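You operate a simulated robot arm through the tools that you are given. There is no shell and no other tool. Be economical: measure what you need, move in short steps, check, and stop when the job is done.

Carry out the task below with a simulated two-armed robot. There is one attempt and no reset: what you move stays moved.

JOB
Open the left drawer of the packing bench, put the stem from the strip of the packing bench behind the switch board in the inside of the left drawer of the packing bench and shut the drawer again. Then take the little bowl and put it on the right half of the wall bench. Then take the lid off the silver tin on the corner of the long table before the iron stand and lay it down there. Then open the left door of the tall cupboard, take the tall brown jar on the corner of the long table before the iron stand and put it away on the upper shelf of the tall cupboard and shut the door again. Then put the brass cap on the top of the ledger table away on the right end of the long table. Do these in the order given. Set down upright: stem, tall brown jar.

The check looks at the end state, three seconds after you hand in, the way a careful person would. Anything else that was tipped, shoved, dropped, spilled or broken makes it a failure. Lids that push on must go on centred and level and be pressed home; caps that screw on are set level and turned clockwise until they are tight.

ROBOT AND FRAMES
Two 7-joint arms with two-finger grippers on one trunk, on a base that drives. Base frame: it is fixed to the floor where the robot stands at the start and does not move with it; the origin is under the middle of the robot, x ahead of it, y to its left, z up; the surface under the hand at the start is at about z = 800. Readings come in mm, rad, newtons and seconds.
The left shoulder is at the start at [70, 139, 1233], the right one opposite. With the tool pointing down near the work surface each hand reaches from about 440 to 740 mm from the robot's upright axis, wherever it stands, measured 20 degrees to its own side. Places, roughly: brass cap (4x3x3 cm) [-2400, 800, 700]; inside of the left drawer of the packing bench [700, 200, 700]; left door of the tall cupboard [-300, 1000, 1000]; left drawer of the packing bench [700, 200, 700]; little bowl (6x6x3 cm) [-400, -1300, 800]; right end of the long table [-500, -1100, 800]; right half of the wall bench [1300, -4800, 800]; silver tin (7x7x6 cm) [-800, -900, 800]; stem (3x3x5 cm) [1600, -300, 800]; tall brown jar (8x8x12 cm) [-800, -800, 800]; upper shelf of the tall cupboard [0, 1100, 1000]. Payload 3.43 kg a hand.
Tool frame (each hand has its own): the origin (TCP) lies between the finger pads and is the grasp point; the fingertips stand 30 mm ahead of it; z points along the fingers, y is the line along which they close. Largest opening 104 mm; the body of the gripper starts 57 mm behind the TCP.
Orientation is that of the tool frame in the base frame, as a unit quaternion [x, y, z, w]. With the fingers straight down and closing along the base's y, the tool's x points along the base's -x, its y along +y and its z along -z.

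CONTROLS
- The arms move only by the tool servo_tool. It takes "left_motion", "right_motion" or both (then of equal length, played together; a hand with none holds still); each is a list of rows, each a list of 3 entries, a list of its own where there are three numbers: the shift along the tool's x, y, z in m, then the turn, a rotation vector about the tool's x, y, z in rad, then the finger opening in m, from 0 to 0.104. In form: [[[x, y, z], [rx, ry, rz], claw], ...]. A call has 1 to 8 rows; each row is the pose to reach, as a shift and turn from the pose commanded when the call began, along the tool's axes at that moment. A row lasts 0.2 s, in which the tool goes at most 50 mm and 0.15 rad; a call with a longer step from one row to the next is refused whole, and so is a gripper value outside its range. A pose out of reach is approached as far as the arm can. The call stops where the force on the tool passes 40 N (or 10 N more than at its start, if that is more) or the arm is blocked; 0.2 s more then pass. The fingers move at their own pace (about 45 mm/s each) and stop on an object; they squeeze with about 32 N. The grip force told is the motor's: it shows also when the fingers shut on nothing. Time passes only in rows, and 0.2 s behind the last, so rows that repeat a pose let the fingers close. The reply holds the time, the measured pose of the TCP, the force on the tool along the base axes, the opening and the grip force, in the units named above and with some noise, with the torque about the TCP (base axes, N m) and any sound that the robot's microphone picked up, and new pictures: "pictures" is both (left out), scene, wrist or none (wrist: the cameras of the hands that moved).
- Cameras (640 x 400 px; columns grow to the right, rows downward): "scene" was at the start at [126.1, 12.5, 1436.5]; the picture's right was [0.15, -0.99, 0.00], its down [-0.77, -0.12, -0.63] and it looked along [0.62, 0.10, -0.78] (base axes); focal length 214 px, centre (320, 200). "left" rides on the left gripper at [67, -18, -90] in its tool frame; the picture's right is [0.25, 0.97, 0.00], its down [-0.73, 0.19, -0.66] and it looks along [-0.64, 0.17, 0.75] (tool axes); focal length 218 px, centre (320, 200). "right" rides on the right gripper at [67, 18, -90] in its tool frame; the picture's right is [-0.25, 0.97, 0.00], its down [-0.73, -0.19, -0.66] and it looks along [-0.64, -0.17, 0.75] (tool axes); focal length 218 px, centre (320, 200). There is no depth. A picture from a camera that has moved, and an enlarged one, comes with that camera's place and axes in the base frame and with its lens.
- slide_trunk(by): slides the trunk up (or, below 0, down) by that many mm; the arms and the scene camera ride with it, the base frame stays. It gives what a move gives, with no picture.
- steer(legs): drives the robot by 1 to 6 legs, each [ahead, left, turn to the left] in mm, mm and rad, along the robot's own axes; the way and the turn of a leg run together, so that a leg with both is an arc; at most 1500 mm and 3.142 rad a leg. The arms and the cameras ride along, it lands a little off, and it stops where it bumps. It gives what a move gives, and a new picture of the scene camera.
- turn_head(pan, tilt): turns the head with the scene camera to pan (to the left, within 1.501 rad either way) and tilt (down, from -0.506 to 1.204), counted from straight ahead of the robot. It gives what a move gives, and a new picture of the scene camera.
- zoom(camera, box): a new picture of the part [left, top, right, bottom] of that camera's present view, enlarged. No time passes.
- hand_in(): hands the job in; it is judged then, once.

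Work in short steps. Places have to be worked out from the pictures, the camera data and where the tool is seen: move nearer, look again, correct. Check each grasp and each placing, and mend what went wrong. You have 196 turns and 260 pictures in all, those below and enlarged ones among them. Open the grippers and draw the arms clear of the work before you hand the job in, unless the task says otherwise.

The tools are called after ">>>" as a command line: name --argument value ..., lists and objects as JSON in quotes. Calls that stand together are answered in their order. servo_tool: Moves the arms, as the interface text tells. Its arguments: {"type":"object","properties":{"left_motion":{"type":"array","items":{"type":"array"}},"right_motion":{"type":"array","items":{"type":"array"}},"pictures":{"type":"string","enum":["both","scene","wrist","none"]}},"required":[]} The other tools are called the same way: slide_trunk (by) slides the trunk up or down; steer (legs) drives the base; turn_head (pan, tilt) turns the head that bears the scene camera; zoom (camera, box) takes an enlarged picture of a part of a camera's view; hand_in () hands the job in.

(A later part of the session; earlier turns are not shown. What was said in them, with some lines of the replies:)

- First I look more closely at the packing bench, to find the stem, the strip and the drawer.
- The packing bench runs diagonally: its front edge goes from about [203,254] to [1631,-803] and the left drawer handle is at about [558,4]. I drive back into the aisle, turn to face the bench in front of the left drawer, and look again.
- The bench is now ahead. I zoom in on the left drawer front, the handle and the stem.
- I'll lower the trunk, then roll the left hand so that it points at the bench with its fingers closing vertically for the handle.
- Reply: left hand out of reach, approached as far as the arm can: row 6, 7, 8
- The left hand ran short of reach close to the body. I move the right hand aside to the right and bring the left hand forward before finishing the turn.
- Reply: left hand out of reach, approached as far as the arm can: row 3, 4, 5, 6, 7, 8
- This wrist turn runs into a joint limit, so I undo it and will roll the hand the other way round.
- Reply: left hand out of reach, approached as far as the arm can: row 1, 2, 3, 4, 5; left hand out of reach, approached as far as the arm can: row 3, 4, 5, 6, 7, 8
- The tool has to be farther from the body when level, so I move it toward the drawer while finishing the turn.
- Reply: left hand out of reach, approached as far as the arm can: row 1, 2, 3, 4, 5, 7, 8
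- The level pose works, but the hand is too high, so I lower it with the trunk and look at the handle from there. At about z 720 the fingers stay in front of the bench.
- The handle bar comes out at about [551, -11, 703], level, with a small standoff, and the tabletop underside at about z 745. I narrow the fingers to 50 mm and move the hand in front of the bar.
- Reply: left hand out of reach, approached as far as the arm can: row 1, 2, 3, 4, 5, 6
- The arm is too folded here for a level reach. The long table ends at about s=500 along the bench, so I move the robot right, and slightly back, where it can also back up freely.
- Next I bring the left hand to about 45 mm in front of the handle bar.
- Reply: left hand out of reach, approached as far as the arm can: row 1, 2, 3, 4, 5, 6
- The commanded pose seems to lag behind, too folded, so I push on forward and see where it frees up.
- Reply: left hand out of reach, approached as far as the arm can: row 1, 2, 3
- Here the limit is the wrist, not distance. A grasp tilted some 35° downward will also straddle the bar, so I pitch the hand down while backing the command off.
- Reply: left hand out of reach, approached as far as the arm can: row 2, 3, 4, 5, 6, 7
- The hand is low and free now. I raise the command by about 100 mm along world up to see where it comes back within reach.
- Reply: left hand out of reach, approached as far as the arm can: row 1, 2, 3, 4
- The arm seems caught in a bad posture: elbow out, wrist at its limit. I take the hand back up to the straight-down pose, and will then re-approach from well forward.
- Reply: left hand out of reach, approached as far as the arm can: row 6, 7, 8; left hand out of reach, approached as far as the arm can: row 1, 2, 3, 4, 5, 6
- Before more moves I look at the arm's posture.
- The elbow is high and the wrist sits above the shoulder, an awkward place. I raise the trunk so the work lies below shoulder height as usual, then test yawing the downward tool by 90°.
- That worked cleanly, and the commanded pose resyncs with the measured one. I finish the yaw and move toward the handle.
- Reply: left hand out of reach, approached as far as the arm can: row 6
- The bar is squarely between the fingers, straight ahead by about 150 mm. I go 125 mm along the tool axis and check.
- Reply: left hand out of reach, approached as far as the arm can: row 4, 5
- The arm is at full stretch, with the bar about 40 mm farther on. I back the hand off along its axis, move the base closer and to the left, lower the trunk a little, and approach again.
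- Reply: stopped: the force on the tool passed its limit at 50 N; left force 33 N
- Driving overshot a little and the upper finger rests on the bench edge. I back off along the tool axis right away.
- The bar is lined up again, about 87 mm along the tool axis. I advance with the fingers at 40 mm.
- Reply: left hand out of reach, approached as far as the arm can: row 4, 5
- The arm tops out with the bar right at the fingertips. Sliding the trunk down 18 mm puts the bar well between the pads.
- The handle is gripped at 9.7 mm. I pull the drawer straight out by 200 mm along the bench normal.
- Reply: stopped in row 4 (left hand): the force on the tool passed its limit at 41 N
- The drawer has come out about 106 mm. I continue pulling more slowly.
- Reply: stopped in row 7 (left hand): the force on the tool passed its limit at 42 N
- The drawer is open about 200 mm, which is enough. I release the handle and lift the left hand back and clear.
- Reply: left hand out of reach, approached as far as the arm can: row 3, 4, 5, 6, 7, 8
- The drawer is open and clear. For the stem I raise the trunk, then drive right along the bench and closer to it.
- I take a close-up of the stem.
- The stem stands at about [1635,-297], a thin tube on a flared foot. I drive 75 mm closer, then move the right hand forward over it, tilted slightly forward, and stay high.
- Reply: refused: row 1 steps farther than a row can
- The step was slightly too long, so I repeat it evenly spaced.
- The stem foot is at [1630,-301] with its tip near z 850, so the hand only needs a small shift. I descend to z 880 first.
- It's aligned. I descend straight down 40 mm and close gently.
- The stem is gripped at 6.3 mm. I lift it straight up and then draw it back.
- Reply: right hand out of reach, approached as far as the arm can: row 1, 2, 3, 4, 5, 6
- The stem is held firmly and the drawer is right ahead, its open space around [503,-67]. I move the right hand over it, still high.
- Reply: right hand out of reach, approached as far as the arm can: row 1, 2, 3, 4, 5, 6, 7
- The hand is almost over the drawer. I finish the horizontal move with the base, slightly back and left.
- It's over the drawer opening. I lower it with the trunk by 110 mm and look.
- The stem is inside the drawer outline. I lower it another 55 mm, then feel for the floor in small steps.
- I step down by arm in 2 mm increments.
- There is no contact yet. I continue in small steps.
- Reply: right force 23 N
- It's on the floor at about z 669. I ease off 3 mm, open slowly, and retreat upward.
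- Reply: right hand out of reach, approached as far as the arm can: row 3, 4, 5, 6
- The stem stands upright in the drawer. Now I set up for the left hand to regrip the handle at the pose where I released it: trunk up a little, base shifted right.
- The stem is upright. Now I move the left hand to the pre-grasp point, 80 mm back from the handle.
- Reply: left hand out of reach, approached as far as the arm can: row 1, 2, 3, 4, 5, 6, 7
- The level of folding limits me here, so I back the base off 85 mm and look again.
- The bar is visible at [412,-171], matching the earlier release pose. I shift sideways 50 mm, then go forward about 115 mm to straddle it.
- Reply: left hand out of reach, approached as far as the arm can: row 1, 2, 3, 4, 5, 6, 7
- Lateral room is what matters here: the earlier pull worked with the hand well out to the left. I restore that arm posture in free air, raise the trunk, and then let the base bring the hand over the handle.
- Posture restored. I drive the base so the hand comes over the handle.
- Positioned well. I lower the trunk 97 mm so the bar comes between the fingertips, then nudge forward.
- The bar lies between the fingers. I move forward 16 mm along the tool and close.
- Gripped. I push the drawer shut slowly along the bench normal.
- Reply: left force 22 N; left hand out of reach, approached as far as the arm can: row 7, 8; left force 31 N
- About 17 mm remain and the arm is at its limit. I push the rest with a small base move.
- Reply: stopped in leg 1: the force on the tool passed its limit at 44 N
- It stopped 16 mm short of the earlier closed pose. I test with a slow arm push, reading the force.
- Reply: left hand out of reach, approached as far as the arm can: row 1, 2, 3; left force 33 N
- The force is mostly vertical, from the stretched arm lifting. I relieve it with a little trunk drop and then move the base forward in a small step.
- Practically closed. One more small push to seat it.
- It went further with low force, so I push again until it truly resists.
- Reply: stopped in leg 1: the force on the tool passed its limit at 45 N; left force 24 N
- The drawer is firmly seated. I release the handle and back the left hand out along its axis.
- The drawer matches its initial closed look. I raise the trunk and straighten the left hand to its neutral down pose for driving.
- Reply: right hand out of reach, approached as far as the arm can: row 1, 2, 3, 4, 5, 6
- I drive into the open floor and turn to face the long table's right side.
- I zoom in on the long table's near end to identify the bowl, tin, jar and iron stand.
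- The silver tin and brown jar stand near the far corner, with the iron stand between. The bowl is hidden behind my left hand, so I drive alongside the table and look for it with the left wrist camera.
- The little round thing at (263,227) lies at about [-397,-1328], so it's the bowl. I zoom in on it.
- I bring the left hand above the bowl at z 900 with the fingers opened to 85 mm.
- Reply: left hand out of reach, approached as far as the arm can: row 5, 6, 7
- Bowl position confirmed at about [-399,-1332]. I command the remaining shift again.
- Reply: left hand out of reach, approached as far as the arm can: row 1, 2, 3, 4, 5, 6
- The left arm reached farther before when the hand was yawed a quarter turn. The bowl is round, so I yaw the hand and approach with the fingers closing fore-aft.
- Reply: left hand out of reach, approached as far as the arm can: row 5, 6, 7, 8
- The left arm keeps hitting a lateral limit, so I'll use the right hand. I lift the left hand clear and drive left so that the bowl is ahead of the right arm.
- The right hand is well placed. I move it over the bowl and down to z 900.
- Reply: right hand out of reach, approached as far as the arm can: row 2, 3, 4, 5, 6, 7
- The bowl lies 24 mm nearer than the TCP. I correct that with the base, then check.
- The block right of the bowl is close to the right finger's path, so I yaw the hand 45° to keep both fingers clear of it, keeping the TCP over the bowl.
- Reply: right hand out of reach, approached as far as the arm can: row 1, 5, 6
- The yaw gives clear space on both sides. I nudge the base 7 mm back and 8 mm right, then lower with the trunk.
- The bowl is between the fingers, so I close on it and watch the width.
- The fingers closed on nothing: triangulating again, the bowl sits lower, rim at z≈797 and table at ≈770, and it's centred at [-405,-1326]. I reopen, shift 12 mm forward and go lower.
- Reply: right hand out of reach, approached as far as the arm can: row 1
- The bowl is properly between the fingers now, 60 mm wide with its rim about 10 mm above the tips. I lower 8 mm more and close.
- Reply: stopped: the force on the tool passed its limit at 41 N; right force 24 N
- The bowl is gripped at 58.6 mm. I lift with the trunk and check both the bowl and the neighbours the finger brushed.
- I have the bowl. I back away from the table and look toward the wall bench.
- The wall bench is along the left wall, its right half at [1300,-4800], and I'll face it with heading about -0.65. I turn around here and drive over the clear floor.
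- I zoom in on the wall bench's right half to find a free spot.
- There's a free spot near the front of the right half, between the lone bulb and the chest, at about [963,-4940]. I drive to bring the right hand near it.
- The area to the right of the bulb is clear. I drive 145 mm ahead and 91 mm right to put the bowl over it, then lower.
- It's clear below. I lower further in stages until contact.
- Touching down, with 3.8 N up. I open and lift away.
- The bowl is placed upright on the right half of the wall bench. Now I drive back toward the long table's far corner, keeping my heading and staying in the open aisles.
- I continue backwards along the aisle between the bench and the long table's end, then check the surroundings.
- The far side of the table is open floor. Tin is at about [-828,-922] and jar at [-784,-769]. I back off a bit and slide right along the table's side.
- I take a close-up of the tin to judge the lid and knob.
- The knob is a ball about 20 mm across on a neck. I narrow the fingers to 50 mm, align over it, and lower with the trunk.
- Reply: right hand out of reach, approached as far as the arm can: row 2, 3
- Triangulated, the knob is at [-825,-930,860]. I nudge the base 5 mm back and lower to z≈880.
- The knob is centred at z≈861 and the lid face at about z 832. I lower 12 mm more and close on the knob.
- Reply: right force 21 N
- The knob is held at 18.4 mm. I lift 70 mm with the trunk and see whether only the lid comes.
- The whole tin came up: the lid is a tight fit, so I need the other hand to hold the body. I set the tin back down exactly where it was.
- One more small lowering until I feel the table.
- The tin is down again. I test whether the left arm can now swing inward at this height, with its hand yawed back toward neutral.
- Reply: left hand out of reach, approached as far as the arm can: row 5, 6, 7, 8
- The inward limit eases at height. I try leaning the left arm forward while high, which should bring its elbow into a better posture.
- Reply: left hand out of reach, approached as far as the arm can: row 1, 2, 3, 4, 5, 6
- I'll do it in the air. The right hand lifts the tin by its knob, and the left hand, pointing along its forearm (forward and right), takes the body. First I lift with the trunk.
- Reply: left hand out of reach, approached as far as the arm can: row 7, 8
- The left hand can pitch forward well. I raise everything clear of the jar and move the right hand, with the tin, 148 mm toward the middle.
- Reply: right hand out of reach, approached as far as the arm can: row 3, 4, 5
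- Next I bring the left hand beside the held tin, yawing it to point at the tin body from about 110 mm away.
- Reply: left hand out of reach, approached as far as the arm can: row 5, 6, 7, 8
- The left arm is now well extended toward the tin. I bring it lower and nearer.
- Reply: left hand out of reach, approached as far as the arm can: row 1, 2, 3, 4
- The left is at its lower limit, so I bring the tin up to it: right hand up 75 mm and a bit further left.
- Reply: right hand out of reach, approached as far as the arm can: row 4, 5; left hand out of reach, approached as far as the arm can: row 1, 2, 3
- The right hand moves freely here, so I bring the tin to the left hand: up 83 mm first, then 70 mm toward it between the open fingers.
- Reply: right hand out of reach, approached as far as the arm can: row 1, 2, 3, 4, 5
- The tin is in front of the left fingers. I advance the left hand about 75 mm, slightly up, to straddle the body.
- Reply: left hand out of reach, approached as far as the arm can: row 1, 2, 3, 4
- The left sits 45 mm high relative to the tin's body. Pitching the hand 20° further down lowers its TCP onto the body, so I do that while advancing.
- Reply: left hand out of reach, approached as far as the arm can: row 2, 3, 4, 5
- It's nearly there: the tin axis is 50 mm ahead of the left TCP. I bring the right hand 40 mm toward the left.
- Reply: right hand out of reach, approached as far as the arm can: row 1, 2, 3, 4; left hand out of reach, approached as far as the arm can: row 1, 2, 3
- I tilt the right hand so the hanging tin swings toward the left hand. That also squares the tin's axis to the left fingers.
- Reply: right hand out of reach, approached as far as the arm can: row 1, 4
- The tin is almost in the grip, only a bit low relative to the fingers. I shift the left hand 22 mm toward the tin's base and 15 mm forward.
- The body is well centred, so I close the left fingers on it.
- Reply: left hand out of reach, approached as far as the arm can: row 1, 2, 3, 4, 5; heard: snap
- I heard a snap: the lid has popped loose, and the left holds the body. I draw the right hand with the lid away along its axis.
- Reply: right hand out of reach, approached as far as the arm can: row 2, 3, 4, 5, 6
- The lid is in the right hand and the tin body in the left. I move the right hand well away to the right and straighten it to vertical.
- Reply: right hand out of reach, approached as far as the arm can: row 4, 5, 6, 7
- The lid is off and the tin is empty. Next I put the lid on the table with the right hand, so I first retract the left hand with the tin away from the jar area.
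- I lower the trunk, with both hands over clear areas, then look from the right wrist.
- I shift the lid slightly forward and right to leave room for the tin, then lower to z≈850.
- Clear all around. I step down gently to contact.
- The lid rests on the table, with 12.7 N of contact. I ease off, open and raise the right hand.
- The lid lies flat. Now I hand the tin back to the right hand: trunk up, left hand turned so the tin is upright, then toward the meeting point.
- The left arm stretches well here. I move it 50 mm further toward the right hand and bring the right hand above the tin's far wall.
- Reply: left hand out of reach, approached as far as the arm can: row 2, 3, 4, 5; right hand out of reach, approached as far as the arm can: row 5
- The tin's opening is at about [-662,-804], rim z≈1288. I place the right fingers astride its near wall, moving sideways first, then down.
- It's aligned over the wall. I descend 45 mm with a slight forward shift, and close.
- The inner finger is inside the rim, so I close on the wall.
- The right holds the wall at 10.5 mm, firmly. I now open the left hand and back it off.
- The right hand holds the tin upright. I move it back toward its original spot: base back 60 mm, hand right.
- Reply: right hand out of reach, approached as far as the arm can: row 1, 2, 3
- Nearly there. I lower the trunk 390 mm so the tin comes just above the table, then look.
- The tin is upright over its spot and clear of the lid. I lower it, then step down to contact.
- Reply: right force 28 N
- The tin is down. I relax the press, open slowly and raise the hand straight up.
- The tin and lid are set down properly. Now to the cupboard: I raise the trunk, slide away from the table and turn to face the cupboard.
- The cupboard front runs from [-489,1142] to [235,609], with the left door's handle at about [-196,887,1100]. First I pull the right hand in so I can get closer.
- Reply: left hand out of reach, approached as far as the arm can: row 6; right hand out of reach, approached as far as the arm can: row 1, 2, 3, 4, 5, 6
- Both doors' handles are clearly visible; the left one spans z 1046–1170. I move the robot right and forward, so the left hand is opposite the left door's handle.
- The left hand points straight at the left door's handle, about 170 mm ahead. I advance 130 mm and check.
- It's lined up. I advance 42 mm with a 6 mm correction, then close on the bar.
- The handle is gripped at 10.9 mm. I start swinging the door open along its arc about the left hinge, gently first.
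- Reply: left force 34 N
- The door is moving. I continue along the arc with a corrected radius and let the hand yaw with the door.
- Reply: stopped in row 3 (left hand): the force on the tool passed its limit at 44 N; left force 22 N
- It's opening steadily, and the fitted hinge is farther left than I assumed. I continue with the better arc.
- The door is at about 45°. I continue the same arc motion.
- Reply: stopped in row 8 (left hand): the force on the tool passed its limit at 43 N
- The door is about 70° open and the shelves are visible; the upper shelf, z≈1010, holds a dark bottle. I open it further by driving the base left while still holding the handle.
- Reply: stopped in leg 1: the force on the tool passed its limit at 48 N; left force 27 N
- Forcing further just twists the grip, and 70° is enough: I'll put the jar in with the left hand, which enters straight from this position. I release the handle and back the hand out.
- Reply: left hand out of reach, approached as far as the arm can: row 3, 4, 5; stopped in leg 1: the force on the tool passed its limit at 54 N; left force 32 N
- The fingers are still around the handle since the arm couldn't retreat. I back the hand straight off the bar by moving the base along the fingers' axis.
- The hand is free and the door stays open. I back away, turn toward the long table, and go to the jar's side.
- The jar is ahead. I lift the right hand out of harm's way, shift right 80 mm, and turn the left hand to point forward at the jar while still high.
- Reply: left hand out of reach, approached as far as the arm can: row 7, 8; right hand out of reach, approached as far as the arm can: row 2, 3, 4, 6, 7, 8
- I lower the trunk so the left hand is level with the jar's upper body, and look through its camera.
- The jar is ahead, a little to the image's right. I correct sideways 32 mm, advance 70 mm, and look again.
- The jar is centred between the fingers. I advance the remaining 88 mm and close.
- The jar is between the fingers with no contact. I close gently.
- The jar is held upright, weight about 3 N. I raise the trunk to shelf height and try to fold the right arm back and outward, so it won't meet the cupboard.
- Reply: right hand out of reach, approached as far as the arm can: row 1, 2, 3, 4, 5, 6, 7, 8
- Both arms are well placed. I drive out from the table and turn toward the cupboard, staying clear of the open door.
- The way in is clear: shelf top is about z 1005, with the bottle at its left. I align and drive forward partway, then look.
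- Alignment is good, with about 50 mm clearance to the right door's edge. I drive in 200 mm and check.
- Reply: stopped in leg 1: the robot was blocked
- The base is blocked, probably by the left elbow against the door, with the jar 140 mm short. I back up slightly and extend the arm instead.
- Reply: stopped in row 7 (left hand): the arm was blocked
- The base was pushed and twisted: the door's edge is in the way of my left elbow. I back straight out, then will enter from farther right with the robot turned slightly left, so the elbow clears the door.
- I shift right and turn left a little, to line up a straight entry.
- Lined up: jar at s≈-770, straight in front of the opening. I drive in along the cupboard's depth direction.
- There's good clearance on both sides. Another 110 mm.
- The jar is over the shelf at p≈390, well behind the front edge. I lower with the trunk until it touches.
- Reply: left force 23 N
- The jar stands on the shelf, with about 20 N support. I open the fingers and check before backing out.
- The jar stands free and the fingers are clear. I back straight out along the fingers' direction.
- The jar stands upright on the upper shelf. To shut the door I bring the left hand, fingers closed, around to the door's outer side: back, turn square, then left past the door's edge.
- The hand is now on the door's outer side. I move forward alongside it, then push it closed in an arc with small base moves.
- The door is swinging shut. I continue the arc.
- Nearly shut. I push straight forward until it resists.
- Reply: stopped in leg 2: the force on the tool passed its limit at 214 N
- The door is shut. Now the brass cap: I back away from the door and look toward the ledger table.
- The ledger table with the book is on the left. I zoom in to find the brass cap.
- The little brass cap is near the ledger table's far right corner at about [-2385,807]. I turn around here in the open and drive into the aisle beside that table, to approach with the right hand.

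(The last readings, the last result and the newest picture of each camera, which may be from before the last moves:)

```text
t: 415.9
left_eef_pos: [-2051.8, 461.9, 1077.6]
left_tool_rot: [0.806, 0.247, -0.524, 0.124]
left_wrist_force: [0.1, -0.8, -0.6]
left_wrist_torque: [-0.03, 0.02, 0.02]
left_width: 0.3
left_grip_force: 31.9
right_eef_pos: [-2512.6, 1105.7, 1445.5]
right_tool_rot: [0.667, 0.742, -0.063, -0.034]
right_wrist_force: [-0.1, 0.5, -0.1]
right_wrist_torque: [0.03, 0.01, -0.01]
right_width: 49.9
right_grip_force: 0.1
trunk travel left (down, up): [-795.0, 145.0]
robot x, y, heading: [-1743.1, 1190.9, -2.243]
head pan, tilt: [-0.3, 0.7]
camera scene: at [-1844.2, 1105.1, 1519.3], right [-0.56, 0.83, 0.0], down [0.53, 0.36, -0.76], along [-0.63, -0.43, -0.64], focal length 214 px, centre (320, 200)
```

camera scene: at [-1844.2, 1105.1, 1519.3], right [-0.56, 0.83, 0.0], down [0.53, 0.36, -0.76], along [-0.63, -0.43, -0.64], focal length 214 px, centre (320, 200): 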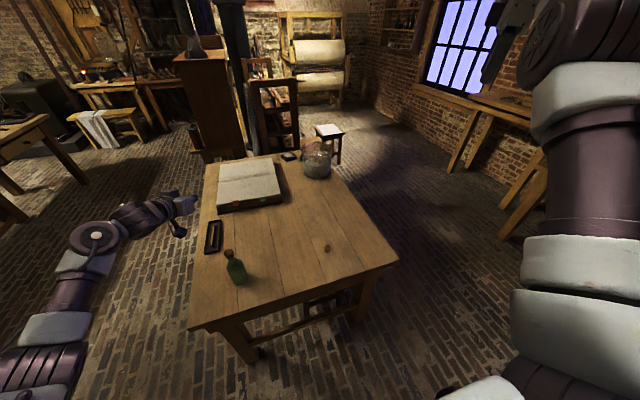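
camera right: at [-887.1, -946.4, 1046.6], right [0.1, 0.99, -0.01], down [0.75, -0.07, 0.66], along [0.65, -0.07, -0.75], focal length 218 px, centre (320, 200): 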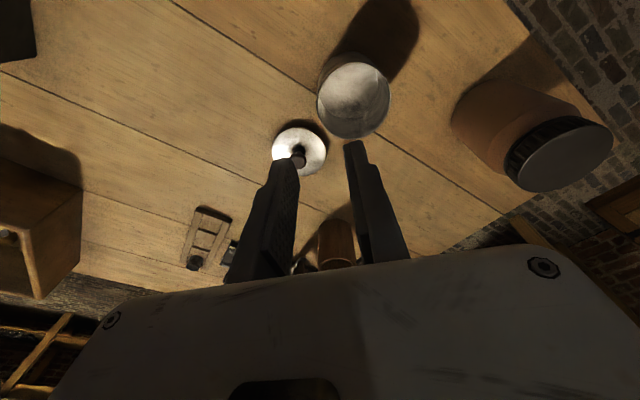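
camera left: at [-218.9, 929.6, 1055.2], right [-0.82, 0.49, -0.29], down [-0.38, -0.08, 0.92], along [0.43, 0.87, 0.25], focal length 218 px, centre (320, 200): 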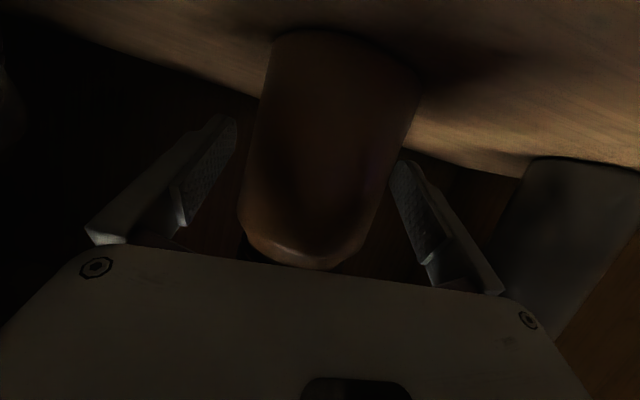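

The cap is at about [-2370,786]. I drive 60 mm closer, lower the trunk a bit, and bring the right hand over it in two moves.

>>> steer --legs '[[60, 0, 0]]'

>>> slide_trunk --by -110

>>> servo_tool --right_motion '[[[-0.022, 0.012, 0.038], [-0.023, 0, 0], 0.06], [[-0.045, 0.025, 0.076], [-0.046, 0, 0], 0.06], [[-0.068, 0.037, 0.113], [-0.07, 0, 0], 0.06], [[-0.091, 0.049, 0.151], [-0.093, 0, 0], 0.06], [[-0.114, 0.062, 0.189], [-0.117, 0, 0], 0.06], [[-0.1365, 0.074, 0.227], [-0.14, 0, 0], 0.06]]' --pictures "none"

```text
t: 416.9
left_eef_pos: [-2087.1, 419.5, 1084.7]
left_tool_rot: [0.804, 0.246, -0.526, 0.126]
left_wrist_force: [0.8, 1.1, 0.5]
left_wrist_torque: [-0.01, -0.03, 0.04]
left_width: 0.3
left_grip_force: 32.4
right_eef_pos: [-2545.4, 1065.9, 1450.5]
right_tool_rot: [0.668, 0.741, -0.066, -0.034]
right_wrist_force: [0.3, -0.2, 0.1]
right_wrist_torque: [-0.03, 0.05, 0.03]
right_width: 50.1
right_grip_force: 0.0
trunk travel left (down, up): [-795.0, 145.0]
robot x, y, heading: [-1780.8, 1141.7, -2.252]
head pan, tilt: [-0.3, 0.7]
camera scene: at [-1876.7, 1064.8, 1520.3], right [-0.56, 0.83, 0.0], down [0.53, 0.36, -0.77], along [-0.64, -0.43, -0.64], focal length 214 px, centre (320, 200)
```

scene: 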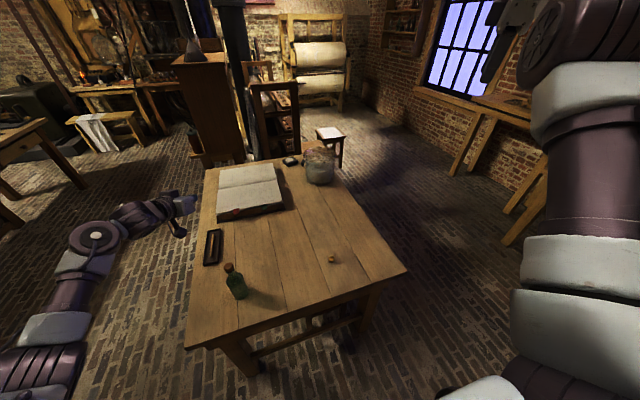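

```text
t: 418.3
left_eef_pos: [-2090.8, 415.1, 968.9]
left_tool_rot: [0.805, 0.249, -0.523, 0.125]
left_wrist_force: [-0.6, -0.2, 0.3]
left_wrist_torque: [0.03, 0.03, 0.02]
left_width: 0.1
left_grip_force: 32.5
right_eef_pos: [-2552.2, 1060.3, 1336.1]
right_tool_rot: [0.667, 0.741, -0.062, -0.034]
right_wrist_force: [-0.3, 0.5, 0.1]
right_wrist_torque: [-0.04, 0.01, -0.01]
right_width: 49.6
right_grip_force: 0.1
trunk travel left (down, up): [-685.0, 255.0]
robot x, y, heading: [-1781.9, 1143.4, -2.248]
head pan, tilt: [-0.3, 0.7]
```

```text
t: 419.7
left_eef_pos: [-2092.7, 413.2, 967.8]
left_tool_rot: [0.805, 0.248, -0.524, 0.124]
left_wrist_force: [0.1, 0.6, 0.0]
left_wrist_torque: [-0.02, -0.02, 0.01]
left_width: 0.0
left_grip_force: 32.0
right_eef_pos: [-2505.5, 910.0, 1103.9]
right_tool_rot: [0.668, 0.744, -0.01, 0.012]
right_wrist_force: [-0.5, -0.3, 1.0]
right_wrist_torque: [0.02, 0.01, 0.0]
right_width: 60.2
right_grip_force: 0.0
right hand out of reach, approached as far as the arm can: row 1, 2, 3, 4, 5, 6
trunk travel left (down, up): [-685.0, 255.0]
robot x, y, heading: [-1782.7, 1144.7, -2.248]
head pan, tilt: [-0.3, 0.7]
```

I continue toward the point above the cap.

>>> servo_tool --right_motion '[[[-0.018, 0.017, 0.035], [0, 0, 0], 0.06], [[-0.037, 0.033, 0.07], [0, 0, 0], 0.06], [[-0.055, 0.05, 0.105], [0, 0, 0], 0.06], [[-0.074, 0.067, 0.14], [0, 0, 0], 0.06], [[-0.092, 0.084, 0.175], [0, 0, 0], 0.06], [[-0.11, 0.1, 0.21], [0, 0, 0], 0.06], [[-0.129, 0.117, 0.24], [0, 0, 0], 0.06]]' --pictures "wrist"

```text
t: 421.3
left_eef_pos: [-2092.3, 413.5, 968.0]
left_tool_rot: [0.806, 0.248, -0.524, 0.124]
left_wrist_force: [-0.1, -0.2, -0.1]
left_wrist_torque: [-0.01, 0.01, 0.0]
left_width: 0.0
left_grip_force: 31.9
right_eef_pos: [-2381.5, 778.7, 875.9]
right_tool_rot: [0.668, 0.744, -0.012, 0.013]
right_wrist_force: [-0.4, -0.2, 0.5]
right_wrist_torque: [0.0, -0.04, -0.02]
right_width: 60.0
right_grip_force: 0.1
right hand out of reach, approached as far as the arm can: row 3, 4, 5, 6, 7
trunk travel left (down, up): [-685.0, 255.0]
robot x, y, heading: [-1781.3, 1144.5, -2.246]
head pan, tilt: [-0.3, 0.7]
camera right: at [-2372.0, 849.8, 963.6], right [0.99, -0.15, 0.01], down [-0.12, -0.72, 0.68], along [-0.09, -0.67, -0.73], focal length 218 px, centre (320, 200)
```

right: 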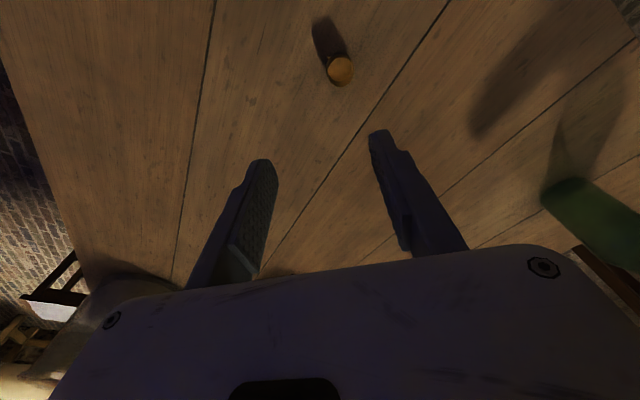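

The brass cap is right there. I align, and lower with the trunk by 80 mm, then look again.

>>> servo_tool --right_motion '[[[0.004, 0.009, 0], [0, 0, 0], 0.06], [[0.008, 0.018, 0], [0, 0, 0], 0.06], [[0.012, 0.0265, 0], [0, 0, 0], 0.06]]' --pictures "none"

>>> slide_trunk --by -80

>>> zoom --camera "right" --box '[0, 0, 640, 400]'

```text
t: 422.1
left_eef_pos: [-2090.8, 415.2, 969.7]
left_tool_rot: [0.806, 0.248, -0.524, 0.125]
left_wrist_force: [0.3, -0.5, -0.6]
left_wrist_torque: [0.0, 0.02, 0.03]
left_width: 0.0
left_grip_force: 31.8
right_eef_pos: [-2374.9, 777.5, 873.0]
right_tool_rot: [0.668, 0.744, -0.01, 0.013]
right_wrist_force: [-0.3, 0.2, 0.4]
right_wrist_torque: [0.01, 0.0, 0.02]
right_width: 59.8
right_grip_force: 0.1
right hand out of reach, approached as far as the arm can: row 1, 2, 3
trunk travel left (down, up): [-685.0, 255.0]
robot x, y, heading: [-1784.7, 1144.4, -2.25]
head pan, tilt: [-0.3, 0.7]
```

```text
t: 423.2
left_eef_pos: [-2089.8, 414.8, 890.0]
left_tool_rot: [0.806, 0.248, -0.523, 0.125]
left_wrist_force: [-0.2, -0.5, 0.7]
left_wrist_torque: [0.01, 0.01, 0.03]
left_width: 0.1
left_grip_force: 32.4
right_eef_pos: [-2375.3, 778.2, 792.7]
right_tool_rot: [0.668, 0.744, -0.01, 0.013]
right_wrist_force: [-0.7, 0.3, 1.3]
right_wrist_torque: [0.01, -0.02, 0.01]
right_width: 59.7
right_grip_force: 0.0
trunk travel left (down, up): [-605.0, 335.0]
robot x, y, heading: [-1783.7, 1142.9, -2.247]
head pan, tilt: [-0.3, 0.7]
```

```text
1.00 times, centred on (320, 200) of right (not enlarged: the box is as wide or as high as the picture)
camera zoom: at [-2365.0, 848.7, 880.7], right [0.99, -0.15, 0.01], down [-0.12, -0.72, 0.68], along [-0.09, -0.67, -0.73], focal length 218 px, centre (320, 200)
```

zoom: 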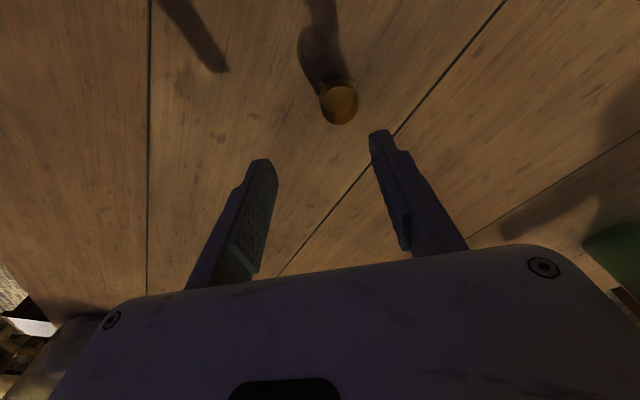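

Triangulated, the cap's top is at [-2358,800,742]. I nudge the base back 25 mm and lower so the fingertips straddle the cap.

>>> steer --legs '[[-25, 0, 0]]'

>>> slide_trunk --by -38

>>> zoom --camera "right" --box '[0, 0, 640, 400]'

```text
t: 424.1
left_eef_pos: [-2076.3, 431.6, 888.6]
left_tool_rot: [0.806, 0.249, -0.523, 0.125]
left_wrist_force: [-0.1, 0.2, -0.3]
left_wrist_torque: [-0.01, 0.0, -0.01]
left_width: 0.1
left_grip_force: 32.1
right_eef_pos: [-2359.7, 794.6, 791.5]
right_tool_rot: [0.668, 0.744, -0.01, 0.013]
right_wrist_force: [0.5, -0.3, -0.1]
right_wrist_torque: [-0.01, -0.03, -0.02]
right_width: 60.0
right_grip_force: 0.1
trunk travel left (down, up): [-605.0, 335.0]
robot x, y, heading: [-1768.4, 1162.0, -2.248]
head pan, tilt: [-0.3, 0.7]
camera scene: at [-1868.2, 1075.3, 1328.9], right [-0.56, 0.83, 0.0], down [0.53, 0.36, -0.76], along [-0.63, -0.43, -0.65], focal length 214 px, centre (320, 200)
```

scene: 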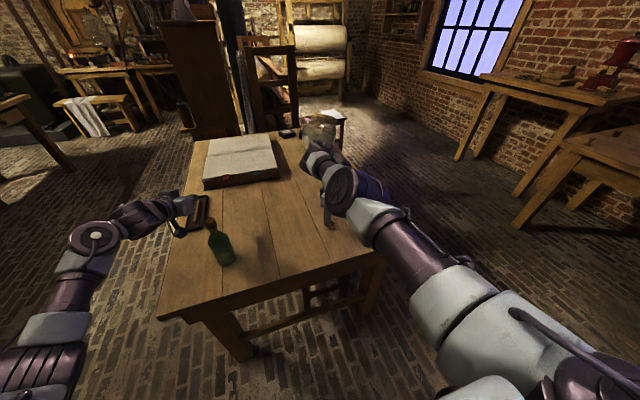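

```text
t: 424.9
left_eef_pos: [-2075.4, 433.7, 851.9]
left_tool_rot: [0.805, 0.247, -0.524, 0.125]
left_wrist_force: [-0.6, -0.3, 0.4]
left_wrist_torque: [-0.03, -0.01, -0.01]
left_width: 0.0
left_grip_force: 32.2
right_eef_pos: [-2358.8, 795.0, 755.1]
right_tool_rot: [0.668, 0.744, -0.01, 0.013]
right_wrist_force: [-0.8, -0.6, -0.3]
right_wrist_torque: [0.03, -0.01, 0.0]
right_width: 60.0
right_grip_force: 0.0
trunk travel left (down, up): [-567.0, 373.0]
robot x, y, heading: [-1764.5, 1163.9, -2.25]
head pan, tilt: [-0.3, 0.7]
```

```text
1.00 times, centred on (320, 200) of right (not enlarged: the box is as wide or as high as the picture)
camera zoom: at [-2349.9, 867.5, 842.4], right [0.99, -0.15, 0.01], down [-0.12, -0.72, 0.68], along [-0.09, -0.67, -0.73], focal length 218 px, centre (320, 200)
```

zoom: 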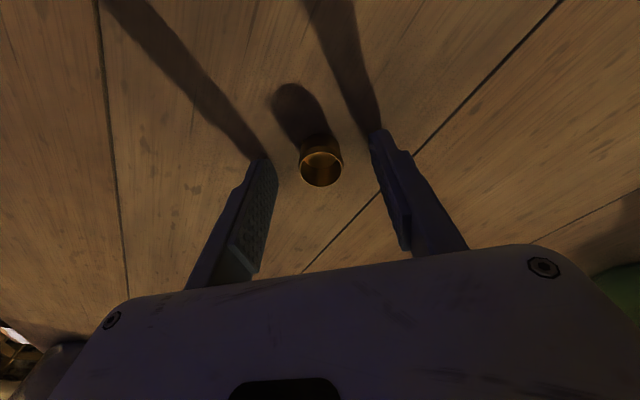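

It's centred. I lower 6 mm more and close on the cap.

>>> slide_trunk --by -6

>>> servo_tool --right_motion '[[[0, 0, 0], [0, 0, 0], 0.045], [[0, 0, 0], [0, 0, 0], 0.03], [[0, 0, 0], [0, 0, 0], 0.015], [[0, 0, 0], [0, 0, 0], 0.01], [[0, 0, 0], [0, 0, 0], 0.01]]' --pictures "wrist"

```text
t: 425.4
left_eef_pos: [-2075.0, 434.9, 847.2]
left_tool_rot: [0.805, 0.248, -0.524, 0.125]
left_wrist_force: [0.7, 0.7, -0.4]
left_wrist_torque: [-0.03, 0.0, 0.03]
left_width: 0.0
left_grip_force: 32.3
right_eef_pos: [-2359.8, 796.2, 751.0]
right_tool_rot: [0.669, 0.743, -0.013, 0.014]
right_wrist_force: [-0.4, 0.4, 12.8]
right_wrist_torque: [0.13, -0.28, -0.12]
right_width: 58.2
right_grip_force: 0.1
trunk travel left (down, up): [-561.0, 379.0]
robot x, y, heading: [-1771.8, 1161.4, -2.252]
head pan, tilt: [-0.3, 0.7]
```

```text
t: 426.6
left_eef_pos: [-2074.9, 435.1, 845.5]
left_tool_rot: [0.805, 0.247, -0.524, 0.124]
left_wrist_force: [-0.1, -0.6, 0.2]
left_wrist_torque: [-0.01, 0.0, 0.01]
left_width: 0.0
left_grip_force: 31.9
right_eef_pos: [-2359.1, 796.2, 748.4]
right_tool_rot: [0.668, 0.744, -0.01, 0.013]
right_wrist_force: [-0.7, 0.9, -0.2]
right_wrist_torque: [0.03, 0.03, -0.02]
right_width: 23.9
right_grip_force: 31.1
trunk travel left (down, up): [-561.0, 379.0]
robot x, y, heading: [-1772.7, 1163.5, -2.247]
head pan, tilt: [-0.3, 0.7]
camera right: at [-2349.8, 867.4, 836.2], right [0.99, -0.15, 0.01], down [-0.12, -0.72, 0.68], along [-0.09, -0.67, -0.73], focal length 218 px, centre (320, 200)
```

right: 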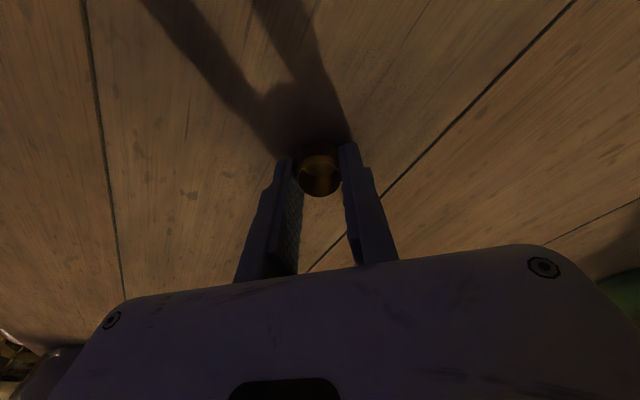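

The cap is gripped at 24 mm. I raise the trunk high and travel back along the aisle to the far side of the long table.

>>> slide_trunk --by 340

>>> steer --legs '[[-60, 1100, 0], [-40, 1100, 0], [0, 1040, 0], [0, 0, -1.49]]'

>>> turn_head --pan 0.2 --tilt 0.6

```text
t: 430.0
left_eef_pos: [-2076.4, 432.9, 1185.2]
left_tool_rot: [0.805, 0.248, -0.524, 0.124]
left_wrist_force: [0.0, -1.2, 0.2]
left_wrist_torque: [0.01, -0.05, 0.01]
left_width: 0.1
left_grip_force: 32.6
right_eef_pos: [-2359.9, 796.3, 1088.5]
right_tool_rot: [0.668, 0.744, -0.011, 0.013]
right_wrist_force: [-1.0, 0.8, -0.5]
right_wrist_torque: [-0.01, 0.02, 0.01]
right_width: 23.2
right_grip_force: 32.5
trunk travel left (down, up): [-901.0, 39.0]
robot x, y, heading: [-1768.2, 1160.5, -2.247]
head pan, tilt: [-0.3, 0.7]
```

```text
t: 449.6
left_eef_pos: [120.7, -538.2, 1185.5]
left_tool_rot: [0.762, -0.361, -0.47, -0.261]
left_wrist_force: [0.5, -0.2, 0.8]
left_wrist_torque: [0.06, -0.03, -0.03]
left_width: 0.2
left_grip_force: 32.1
right_eef_pos: [458.0, -225.0, 1089.2]
right_tool_rot: [0.995, 0.096, -0.016, 0.002]
right_wrist_force: [-0.5, 0.3, 0.3]
right_wrist_torque: [0.03, 0.03, 0.01]
right_width: 23.6
right_grip_force: 31.5
trunk travel left (down, up): [-901.0, 39.0]
robot x, y, heading: [872.4, -782.5, 2.552]
head pan, tilt: [-0.3, 0.7]
camera scene: at [779.1, -690.1, 1625.3], right [0.78, 0.63, 0.0], down [0.41, -0.5, -0.76], along [-0.48, 0.6, -0.64], focal length 214 px, centre (320, 200)
```

scene: 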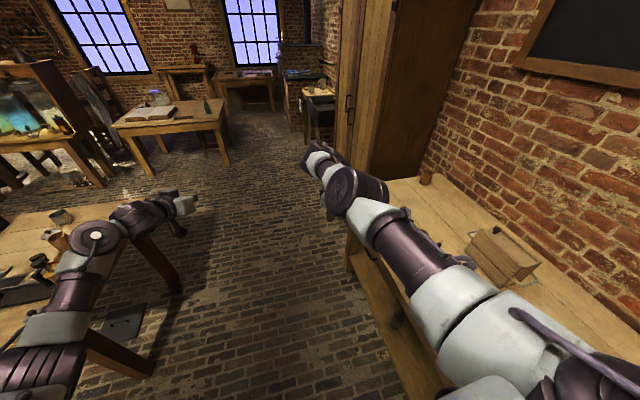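

```text
t: 450.6
left_eef_pos: [120.2, -537.4, 1184.8]
left_tool_rot: [0.761, -0.362, -0.47, -0.263]
left_wrist_force: [0.4, -0.1, -0.1]
left_wrist_torque: [0.0, 0.01, 0.0]
left_width: 0.1
left_grip_force: 32.1
right_eef_pos: [458.5, -224.0, 1087.5]
right_tool_rot: [0.995, 0.095, -0.016, 0.003]
right_wrist_force: [-0.9, -0.4, -0.7]
right_wrist_torque: [0.01, 0.02, 0.0]
right_width: 23.5
right_grip_force: 32.1
trunk travel left (down, up): [-901.0, 39.0]
robot x, y, heading: [873.0, -785.6, 2.55]
head pan, tilt: [0.201, 0.6]
camera scene: at [751.1, -722.0, 1633.9], right [0.38, 0.92, 0.0], down [0.52, -0.22, -0.82], along [-0.76, 0.31, -0.57], focal length 214 px, centre (320, 200)
```

scene: 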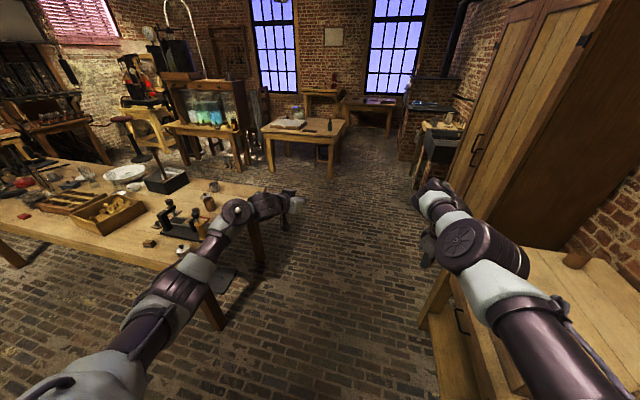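

I drive along the table's near side to bring the right hand to the free spot between the block and the second tin, and raise the left hand out of the way.

>>> steer --legs '[[0, 1190, 0], [60, 0, 0]]'

>>> servo_tool --left_motion '[[[-0.03, 0, -0.014], [0, 0, 0], 0.02], [[-0.06, 0, -0.028], [0, 0, 0], 0.02], [[-0.09, 0, -0.041], [0, 0, 0], 0.02], [[-0.12, 0, -0.055], [0, 0, 0], 0.02], [[-0.15, 0, -0.068], [0, 0, 0], 0.02]]' --pictures "none"

>>> zoom --camera "right" --box '[0, 0, 640, 400]'

```text
t: 457.2
left_eef_pos: [-596.5, -1485.7, 1192.8]
left_tool_rot: [0.755, -0.37, -0.471, -0.268]
left_wrist_force: [0.1, -0.5, 0.2]
left_wrist_torque: [0.0, 0.0, 0.07]
left_width: 0.0
left_grip_force: 31.8
right_eef_pos: [-255.0, -1177.0, 1094.8]
right_tool_rot: [0.996, 0.086, -0.02, 0.0]
right_wrist_force: [0.5, -0.3, 0.3]
right_wrist_torque: [0.02, 0.05, 0.03]
right_width: 23.6
right_grip_force: 31.8
trunk travel left (down, up): [-901.0, 39.0]
robot x, y, heading: [142.8, -1742.1, 2.529]
head pan, tilt: [0.201, 0.6]
camera scene: at [31.1, -1683.9, 1635.2], right [0.4, 0.92, 0.0], down [0.51, -0.22, -0.83], along [-0.76, 0.33, -0.56], focal length 214 px, centre (320, 200)
```

scene: 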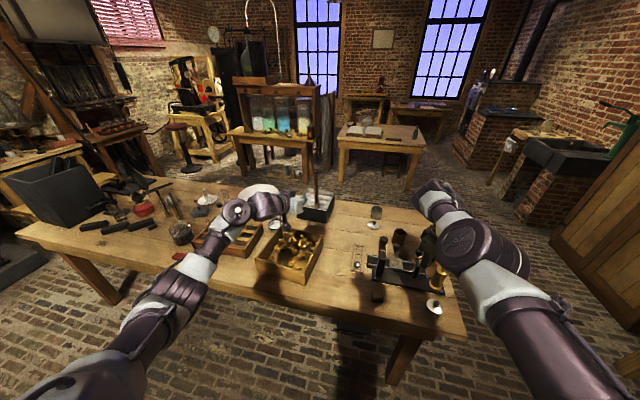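

```text
t: 458.4
left_eef_pos: [-612.9, -1485.0, 1351.1]
left_tool_rot: [0.757, -0.37, -0.468, -0.267]
left_wrist_force: [0.4, 0.1, 0.9]
left_wrist_torque: [0.02, 0.01, 0.01]
left_width: 19.7
left_grip_force: 0.1
right_eef_pos: [-260.0, -1175.2, 1089.9]
right_tool_rot: [0.996, 0.085, -0.017, 0.002]
right_wrist_force: [-0.5, 0.7, -1.1]
right_wrist_torque: [0.02, 0.03, -0.03]
right_width: 23.3
right_grip_force: 32.4
trunk travel left (down, up): [-901.0, 39.0]
robot x, y, heading: [143.4, -1740.2, 2.526]
head pan, tilt: [0.201, 0.6]
```

```text
1.00 times, centred on (320, 200) of right (not enlarged: the box is as wide or as high as the picture)
camera zoom: at [-188.2, -1180.7, 1177.2], right [-0.09, -1.0, 0.01], down [-0.73, 0.07, 0.68], along [-0.68, 0.05, -0.73], focal length 218 px, centre (320, 200)
```

zoom: 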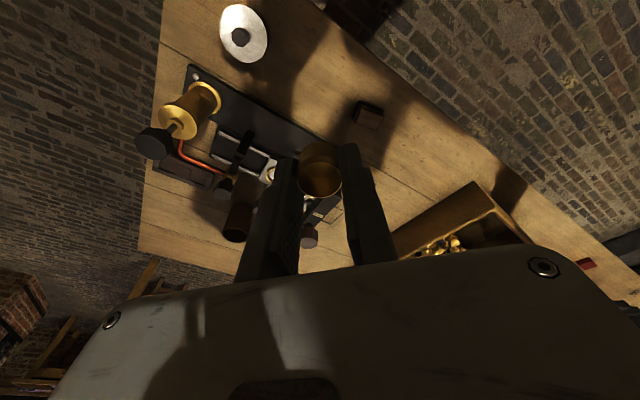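

The spot between the second tin and the block is clear. I align over [-278,-1161] and lower.

>>> servo_tool --right_motion '[[[-0.008, -0.009, 0], [0, 0, 0], 0.01], [[-0.015, -0.017, 0], [0, 0, 0], 0.01], [[-0.015, -0.017, 0], [0, 0, 0], 0.01]]' --pictures "none"

>>> slide_trunk --by -235

>>> zoom --camera "right" --box '[0, 0, 640, 400]'

```text
t: 459.2
left_eef_pos: [-615.3, -1484.2, 1349.4]
left_tool_rot: [0.756, -0.371, -0.468, -0.268]
left_wrist_force: [-0.3, 0.5, 0.4]
left_wrist_torque: [-0.01, -0.03, 0.03]
left_width: 20.0
left_grip_force: 0.0
right_eef_pos: [-278.3, -1159.1, 1090.2]
right_tool_rot: [0.996, 0.085, -0.017, 0.002]
right_wrist_force: [-0.8, -0.2, 0.3]
right_wrist_torque: [-0.02, 0.02, 0.02]
right_width: 23.5
right_grip_force: 31.6
trunk travel left (down, up): [-901.0, 39.0]
robot x, y, heading: [140.7, -1743.8, 2.531]
head pan, tilt: [0.201, 0.6]
```

```text
t: 461.7
left_eef_pos: [-615.6, -1483.4, 1115.9]
left_tool_rot: [0.757, -0.371, -0.467, -0.268]
left_wrist_force: [0.6, 0.1, 0.6]
left_wrist_torque: [0.01, -0.02, -0.02]
left_width: 20.1
left_grip_force: 0.0
right_eef_pos: [-278.7, -1159.4, 854.5]
right_tool_rot: [0.996, 0.085, -0.017, 0.002]
right_wrist_force: [0.0, -0.1, 0.2]
right_wrist_torque: [-0.02, -0.02, 0.0]
right_width: 23.4
right_grip_force: 32.1
trunk travel left (down, up): [-666.0, 274.0]
robot x, y, heading: [139.8, -1744.3, 2.526]
head pan, tilt: [0.201, 0.6]
```

```text
1.00 times, centred on (320, 200) of right (not enlarged: the box is as wide or as high as the picture)
camera zoom: at [-207.4, -1165.0, 941.7], right [-0.09, -1.0, 0.01], down [-0.73, 0.07, 0.68], along [-0.68, 0.05, -0.73], focal length 218 px, centre (320, 200)
```

zoom: 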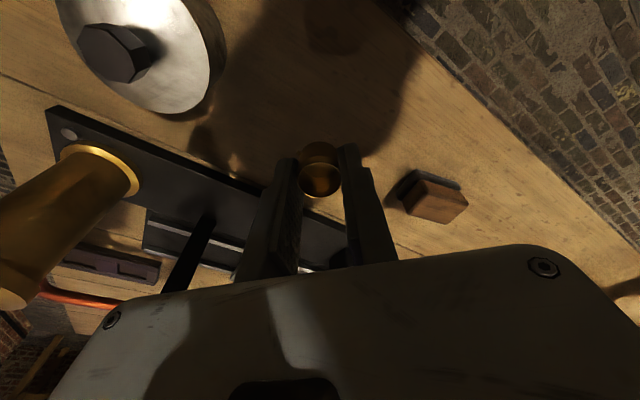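

Clear. I step back 12 mm for margin from the stand, then lower to contact.

>>> steer --legs '[[-12, 0, 0]]'

>>> slide_trunk --by -30

>>> servo_tool --right_motion '[[[0, 0, 0.002], [0, 0, 0], 0.01], [[0, 0, 0.004], [0, 0, 0], 0.01], [[0, 0, 0.006], [0, 0, 0], 0.01]]' --pictures "none"

```text
t: 462.4
left_eef_pos: [-607.1, -1490.6, 1112.7]
left_tool_rot: [0.757, -0.371, -0.467, -0.267]
left_wrist_force: [0.0, -0.2, -0.5]
left_wrist_torque: [0.01, 0.01, -0.05]
left_width: 20.0
left_grip_force: 0.1
right_eef_pos: [-271.8, -1164.8, 851.2]
right_tool_rot: [0.996, 0.085, -0.015, 0.003]
right_wrist_force: [-0.1, -0.5, -0.1]
right_wrist_torque: [-0.03, -0.04, -0.03]
right_width: 23.4
right_grip_force: 32.1
trunk travel left (down, up): [-666.0, 274.0]
robot x, y, heading: [153.3, -1751.3, 2.534]
head pan, tilt: [0.201, 0.6]
camera scene: at [27.9, -1682.5, 1398.5], right [0.4, 0.92, 0.0], down [0.52, -0.23, -0.82], along [-0.75, 0.33, -0.57], focal length 214 px, centre (320, 200)
```

scene: 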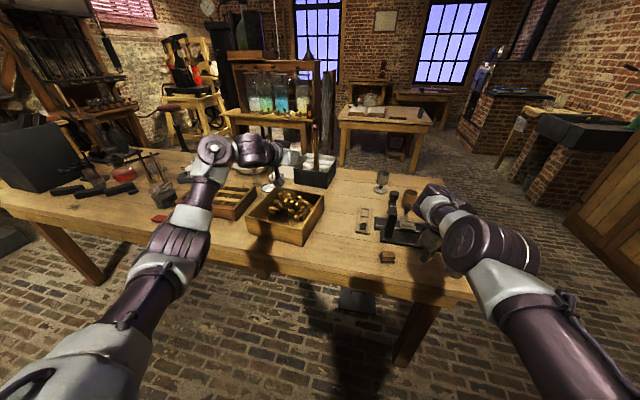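

```text
t: 463.2
left_eef_pos: [-604.0, -1490.8, 1085.8]
left_tool_rot: [0.757, -0.37, -0.467, -0.267]
left_wrist_force: [0.0, -0.3, 1.1]
left_wrist_torque: [-0.02, 0.01, 0.02]
left_width: 20.2
left_grip_force: 0.0
right_eef_pos: [-268.5, -1165.5, 824.8]
right_tool_rot: [0.996, 0.084, -0.017, 0.003]
right_wrist_force: [-0.5, 0.1, -0.1]
right_wrist_torque: [0.02, -0.01, -0.07]
right_width: 23.4
right_grip_force: 32.6
trunk travel left (down, up): [-636.0, 304.0]
robot x, y, heading: [152.3, -1750.7, 2.533]
head pan, tilt: [0.201, 0.6]
```

```text
t: 464.0
left_eef_pos: [-605.6, -1491.5, 1084.7]
left_tool_rot: [0.756, -0.371, -0.468, -0.269]
left_wrist_force: [0.7, 0.2, 0.2]
left_wrist_torque: [0.04, 0.0, 0.01]
left_width: 19.9
left_grip_force: 0.1
right_eef_pos: [-270.1, -1164.7, 817.5]
right_tool_rot: [0.996, 0.084, -0.017, 0.002]
right_wrist_force: [0.2, 0.2, 0.4]
right_wrist_torque: [-0.02, 0.0, 0.02]
right_width: 23.3
right_grip_force: 32.3
trunk travel left (down, up): [-636.0, 304.0]
robot x, y, heading: [155.4, -1748.1, 2.527]
head pan, tilt: [0.201, 0.6]
```

No contact yet. I step down a little more.

>>> servo_tool --right_motion '[[[0, 0, 0.002], [0, 0, 0], 0.01], [[0, 0, 0.004], [0, 0, 0], 0.01]]' --pictures "wrist"

```text
t: 464.6
left_eef_pos: [-605.4, -1490.4, 1084.2]
left_tool_rot: [0.756, -0.371, -0.467, -0.268]
left_wrist_force: [-0.7, 0.0, 0.7]
left_wrist_torque: [0.0, -0.03, -0.02]
left_width: 20.2
left_grip_force: 0.0
right_eef_pos: [-270.2, -1165.7, 813.3]
right_tool_rot: [0.996, 0.084, -0.016, 0.003]
right_wrist_force: [-0.8, 0.2, -0.9]
right_wrist_torque: [0.05, 0.03, 0.03]
right_width: 23.3
right_grip_force: 31.6
trunk travel left (down, up): [-636.0, 304.0]
robot x, y, heading: [153.8, -1748.4, 2.531]
head pan, tilt: [0.201, 0.6]
camera right: at [-198.5, -1171.5, 900.8], right [-0.09, -1.0, 0.01], down [-0.73, 0.07, 0.68], along [-0.68, 0.05, -0.73], focal length 218 px, centre (320, 200)
```

right: 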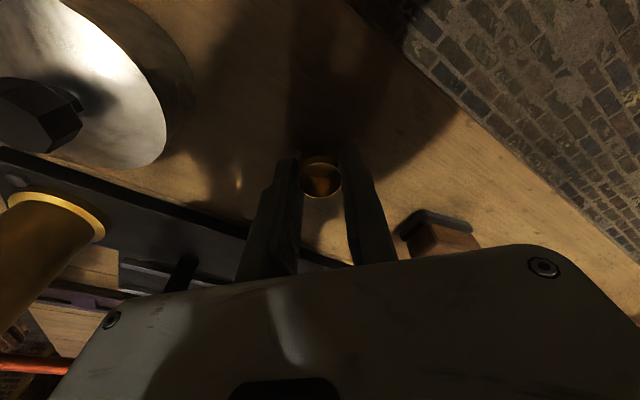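

>>> servo_tool --right_motion '[[[0, 0, 0.002], [0, 0, 0], 0.01], [[0, 0, 0.004], [0, 0, 0], 0.01]]' --pictures "none"

```text
t: 465.2
left_eef_pos: [-605.6, -1489.7, 1084.8]
left_tool_rot: [0.756, -0.371, -0.467, -0.269]
left_wrist_force: [0.3, -0.9, 0.3]
left_wrist_torque: [-0.02, 0.0, -0.04]
left_width: 19.9
left_grip_force: 0.1
right_eef_pos: [-269.1, -1165.6, 809.4]
right_tool_rot: [0.996, 0.085, -0.017, 0.003]
right_wrist_force: [-1.1, -0.2, 0.3]
right_wrist_torque: [-0.01, 0.0, -0.03]
right_width: 23.7
right_grip_force: 31.8
trunk travel left (down, up): [-636.0, 304.0]
robot x, y, heading: [155.6, -1747.4, 2.524]
head pan, tilt: [0.201, 0.6]
```

>>> servo_tool --right_motion '[[[0, 0, 0.002], [0, 0, 0], 0.01], [[0, 0, 0.004], [0, 0, 0], 0.01]]' --pictures "none"

```text
t: 465.8
left_eef_pos: [-605.3, -1491.3, 1084.8]
left_tool_rot: [0.756, -0.371, -0.467, -0.268]
left_wrist_force: [0.1, 0.5, 0.0]
left_wrist_torque: [0.03, 0.0, -0.01]
left_width: 20.0
left_grip_force: 0.0
right_eef_pos: [-269.5, -1164.1, 807.5]
right_tool_rot: [0.996, 0.085, -0.016, 0.001]
right_wrist_force: [0.5, -1.0, 2.3]
right_wrist_torque: [0.01, 0.01, 0.0]
right_width: 23.5
right_grip_force: 32.2
trunk travel left (down, up): [-636.0, 304.0]
robot x, y, heading: [151.5, -1749.2, 2.53]
head pan, tilt: [0.201, 0.6]
```

Contact (2.3 N). I open slowly and lift straight up, then look.

>>> servo_tool --right_motion '[[[0, 0, 0], [0, 0, 0], 0.03], [[0, 0, 0], [0, 0, 0], 0.04], [[0, 0, 0], [0, 0, 0], 0.045], [[0, 0, -0.02], [0, 0, 0], 0.045], [[0, 0, -0.06], [0, 0, 0], 0.045]]' --pictures "none"

>>> slide_trunk --by 200

>>> zoom --camera "right" --box '[0, 0, 640, 400]'

```text
t: 467.0
left_eef_pos: [-603.8, -1491.1, 1086.2]
left_tool_rot: [0.757, -0.37, -0.468, -0.268]
left_wrist_force: [0.3, -0.3, -0.2]
left_wrist_torque: [0.03, 0.05, -0.02]
left_width: 19.8
left_grip_force: 0.1
right_eef_pos: [-266.8, -1165.5, 869.2]
right_tool_rot: [0.996, 0.085, -0.017, 0.003]
right_wrist_force: [-0.4, 0.2, 0.3]
right_wrist_torque: [0.0, -0.02, 0.0]
right_width: 45.0
right_grip_force: 0.1
trunk travel left (down, up): [-636.0, 304.0]
robot x, y, heading: [149.2, -1748.5, 2.525]
head pan, tilt: [0.201, 0.6]
```

```text
t: 469.2
left_eef_pos: [-605.5, -1489.7, 1284.7]
left_tool_rot: [0.757, -0.37, -0.467, -0.268]
left_wrist_force: [0.5, -0.1, 0.6]
left_wrist_torque: [0.0, 0.03, -0.02]
left_width: 20.1
left_grip_force: 0.0
right_eef_pos: [-268.1, -1164.0, 1067.0]
right_tool_rot: [0.996, 0.085, -0.017, 0.003]
right_wrist_force: [-0.4, -0.7, -0.3]
right_wrist_torque: [-0.03, 0.02, 0.01]
right_width: 45.0
right_grip_force: 0.0
trunk travel left (down, up): [-836.0, 104.0]
robot x, y, heading: [152.8, -1751.2, 2.532]
head pan, tilt: [0.201, 0.6]
```

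```text
1.00 times, centred on (320, 200) of right (not enlarged: the box is as wide or as high as the picture)
camera zoom: at [-196.8, -1169.9, 1155.7], right [-0.09, -1.0, 0.01], down [-0.73, 0.07, 0.68], along [-0.68, 0.05, -0.73], focal length 218 px, centre (320, 200)
```

zoom: 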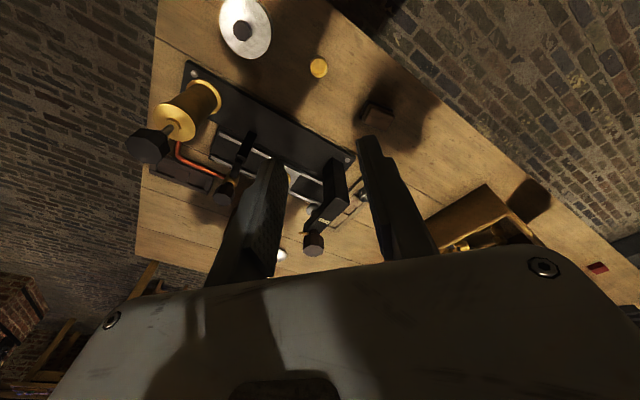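

The cap stands on the table's right end. I back the robot away from the table so both arms are clear.

>>> steer --legs '[[-450, 0, 0]]'

>>> zoom --camera "scene" --box '[160, 120, 480, 320]'

```text
t: 471.9
left_eef_pos: [-244.9, -1741.6, 1283.9]
left_tool_rot: [0.757, -0.371, -0.466, -0.268]
left_wrist_force: [0.5, 0.5, -1.0]
left_wrist_torque: [-0.01, -0.02, -0.04]
left_width: 20.0
left_grip_force: 0.0
right_eef_pos: [93.5, -1417.8, 1068.1]
right_tool_rot: [0.996, 0.085, -0.015, 0.003]
right_wrist_force: [-0.3, -0.2, 0.0]
right_wrist_torque: [-0.01, 0.02, -0.01]
right_width: 45.0
right_grip_force: 0.0
trunk travel left (down, up): [-836.0, 104.0]
robot x, y, heading: [511.7, -2002.2, 2.527]
head pan, tilt: [0.201, 0.6]
camera scene: at [389.9, -1937.2, 1568.6], right [0.4, 0.92, 0.0], down [0.52, -0.23, -0.82], along [-0.75, 0.33, -0.57], focal length 214 px, centre (320, 200)
```

scene: 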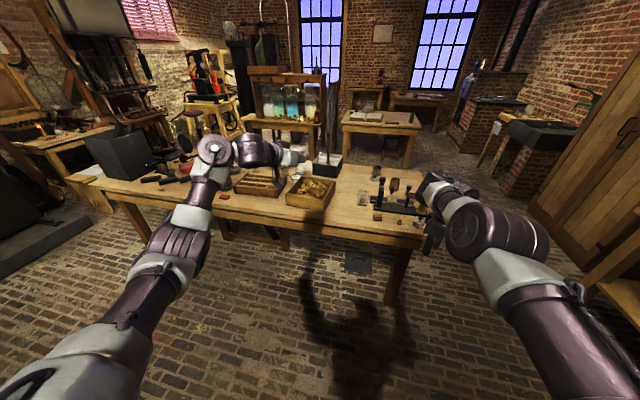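

```text
2.00 times, centred on (320, 220) of scene
camera zoom: at [389.9, -1937.2, 1568.6], right [0.4, 0.92, 0.0], down [0.52, -0.23, -0.82], along [-0.75, 0.33, -0.57], focal length 429 px, centre (320, 160)
```

zoom: 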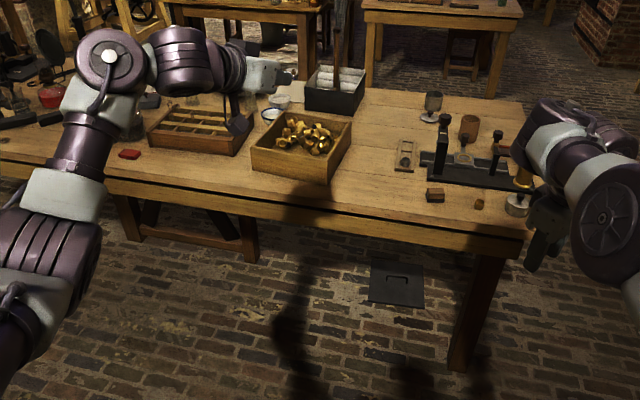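

Everything is in place: the cap on the table end, the tin open with its lid beside it, both grippers empty and clear. I hand the job in.

>>> hand_in

```text
The job is handed in.
```

I did all five tasks in the order given and handed the job in; the result of the check is not known to me.

- **Stem:** it stands upright in the left drawer of the packing bench, and the drawer is shut.
- **Little bowl:** it is on the right half of the wall bench.
- **Silver tin:** the lid was tight, so I lifted the whole tin to get it off. The tin is back within about a centimetre of where it stood, with the lid lying beside it.
- **Tall brown jar:** it stands upright on the shelf at about z = 1010, next to a dark bottle, and the left door is shut. The cupboard has another shelf higher up; I took the one that matches the position you gave. The final push on the door hit hard (about 214 N), and I did not reopen it to look at the jar afterwards.
- **Brass cap:** it stands on the right end of the long table, in front of the iron stand.

While gripping the bowl, a fingertip pressed on the long table with about 41 N; nothing beside it looked shifted afterwards.
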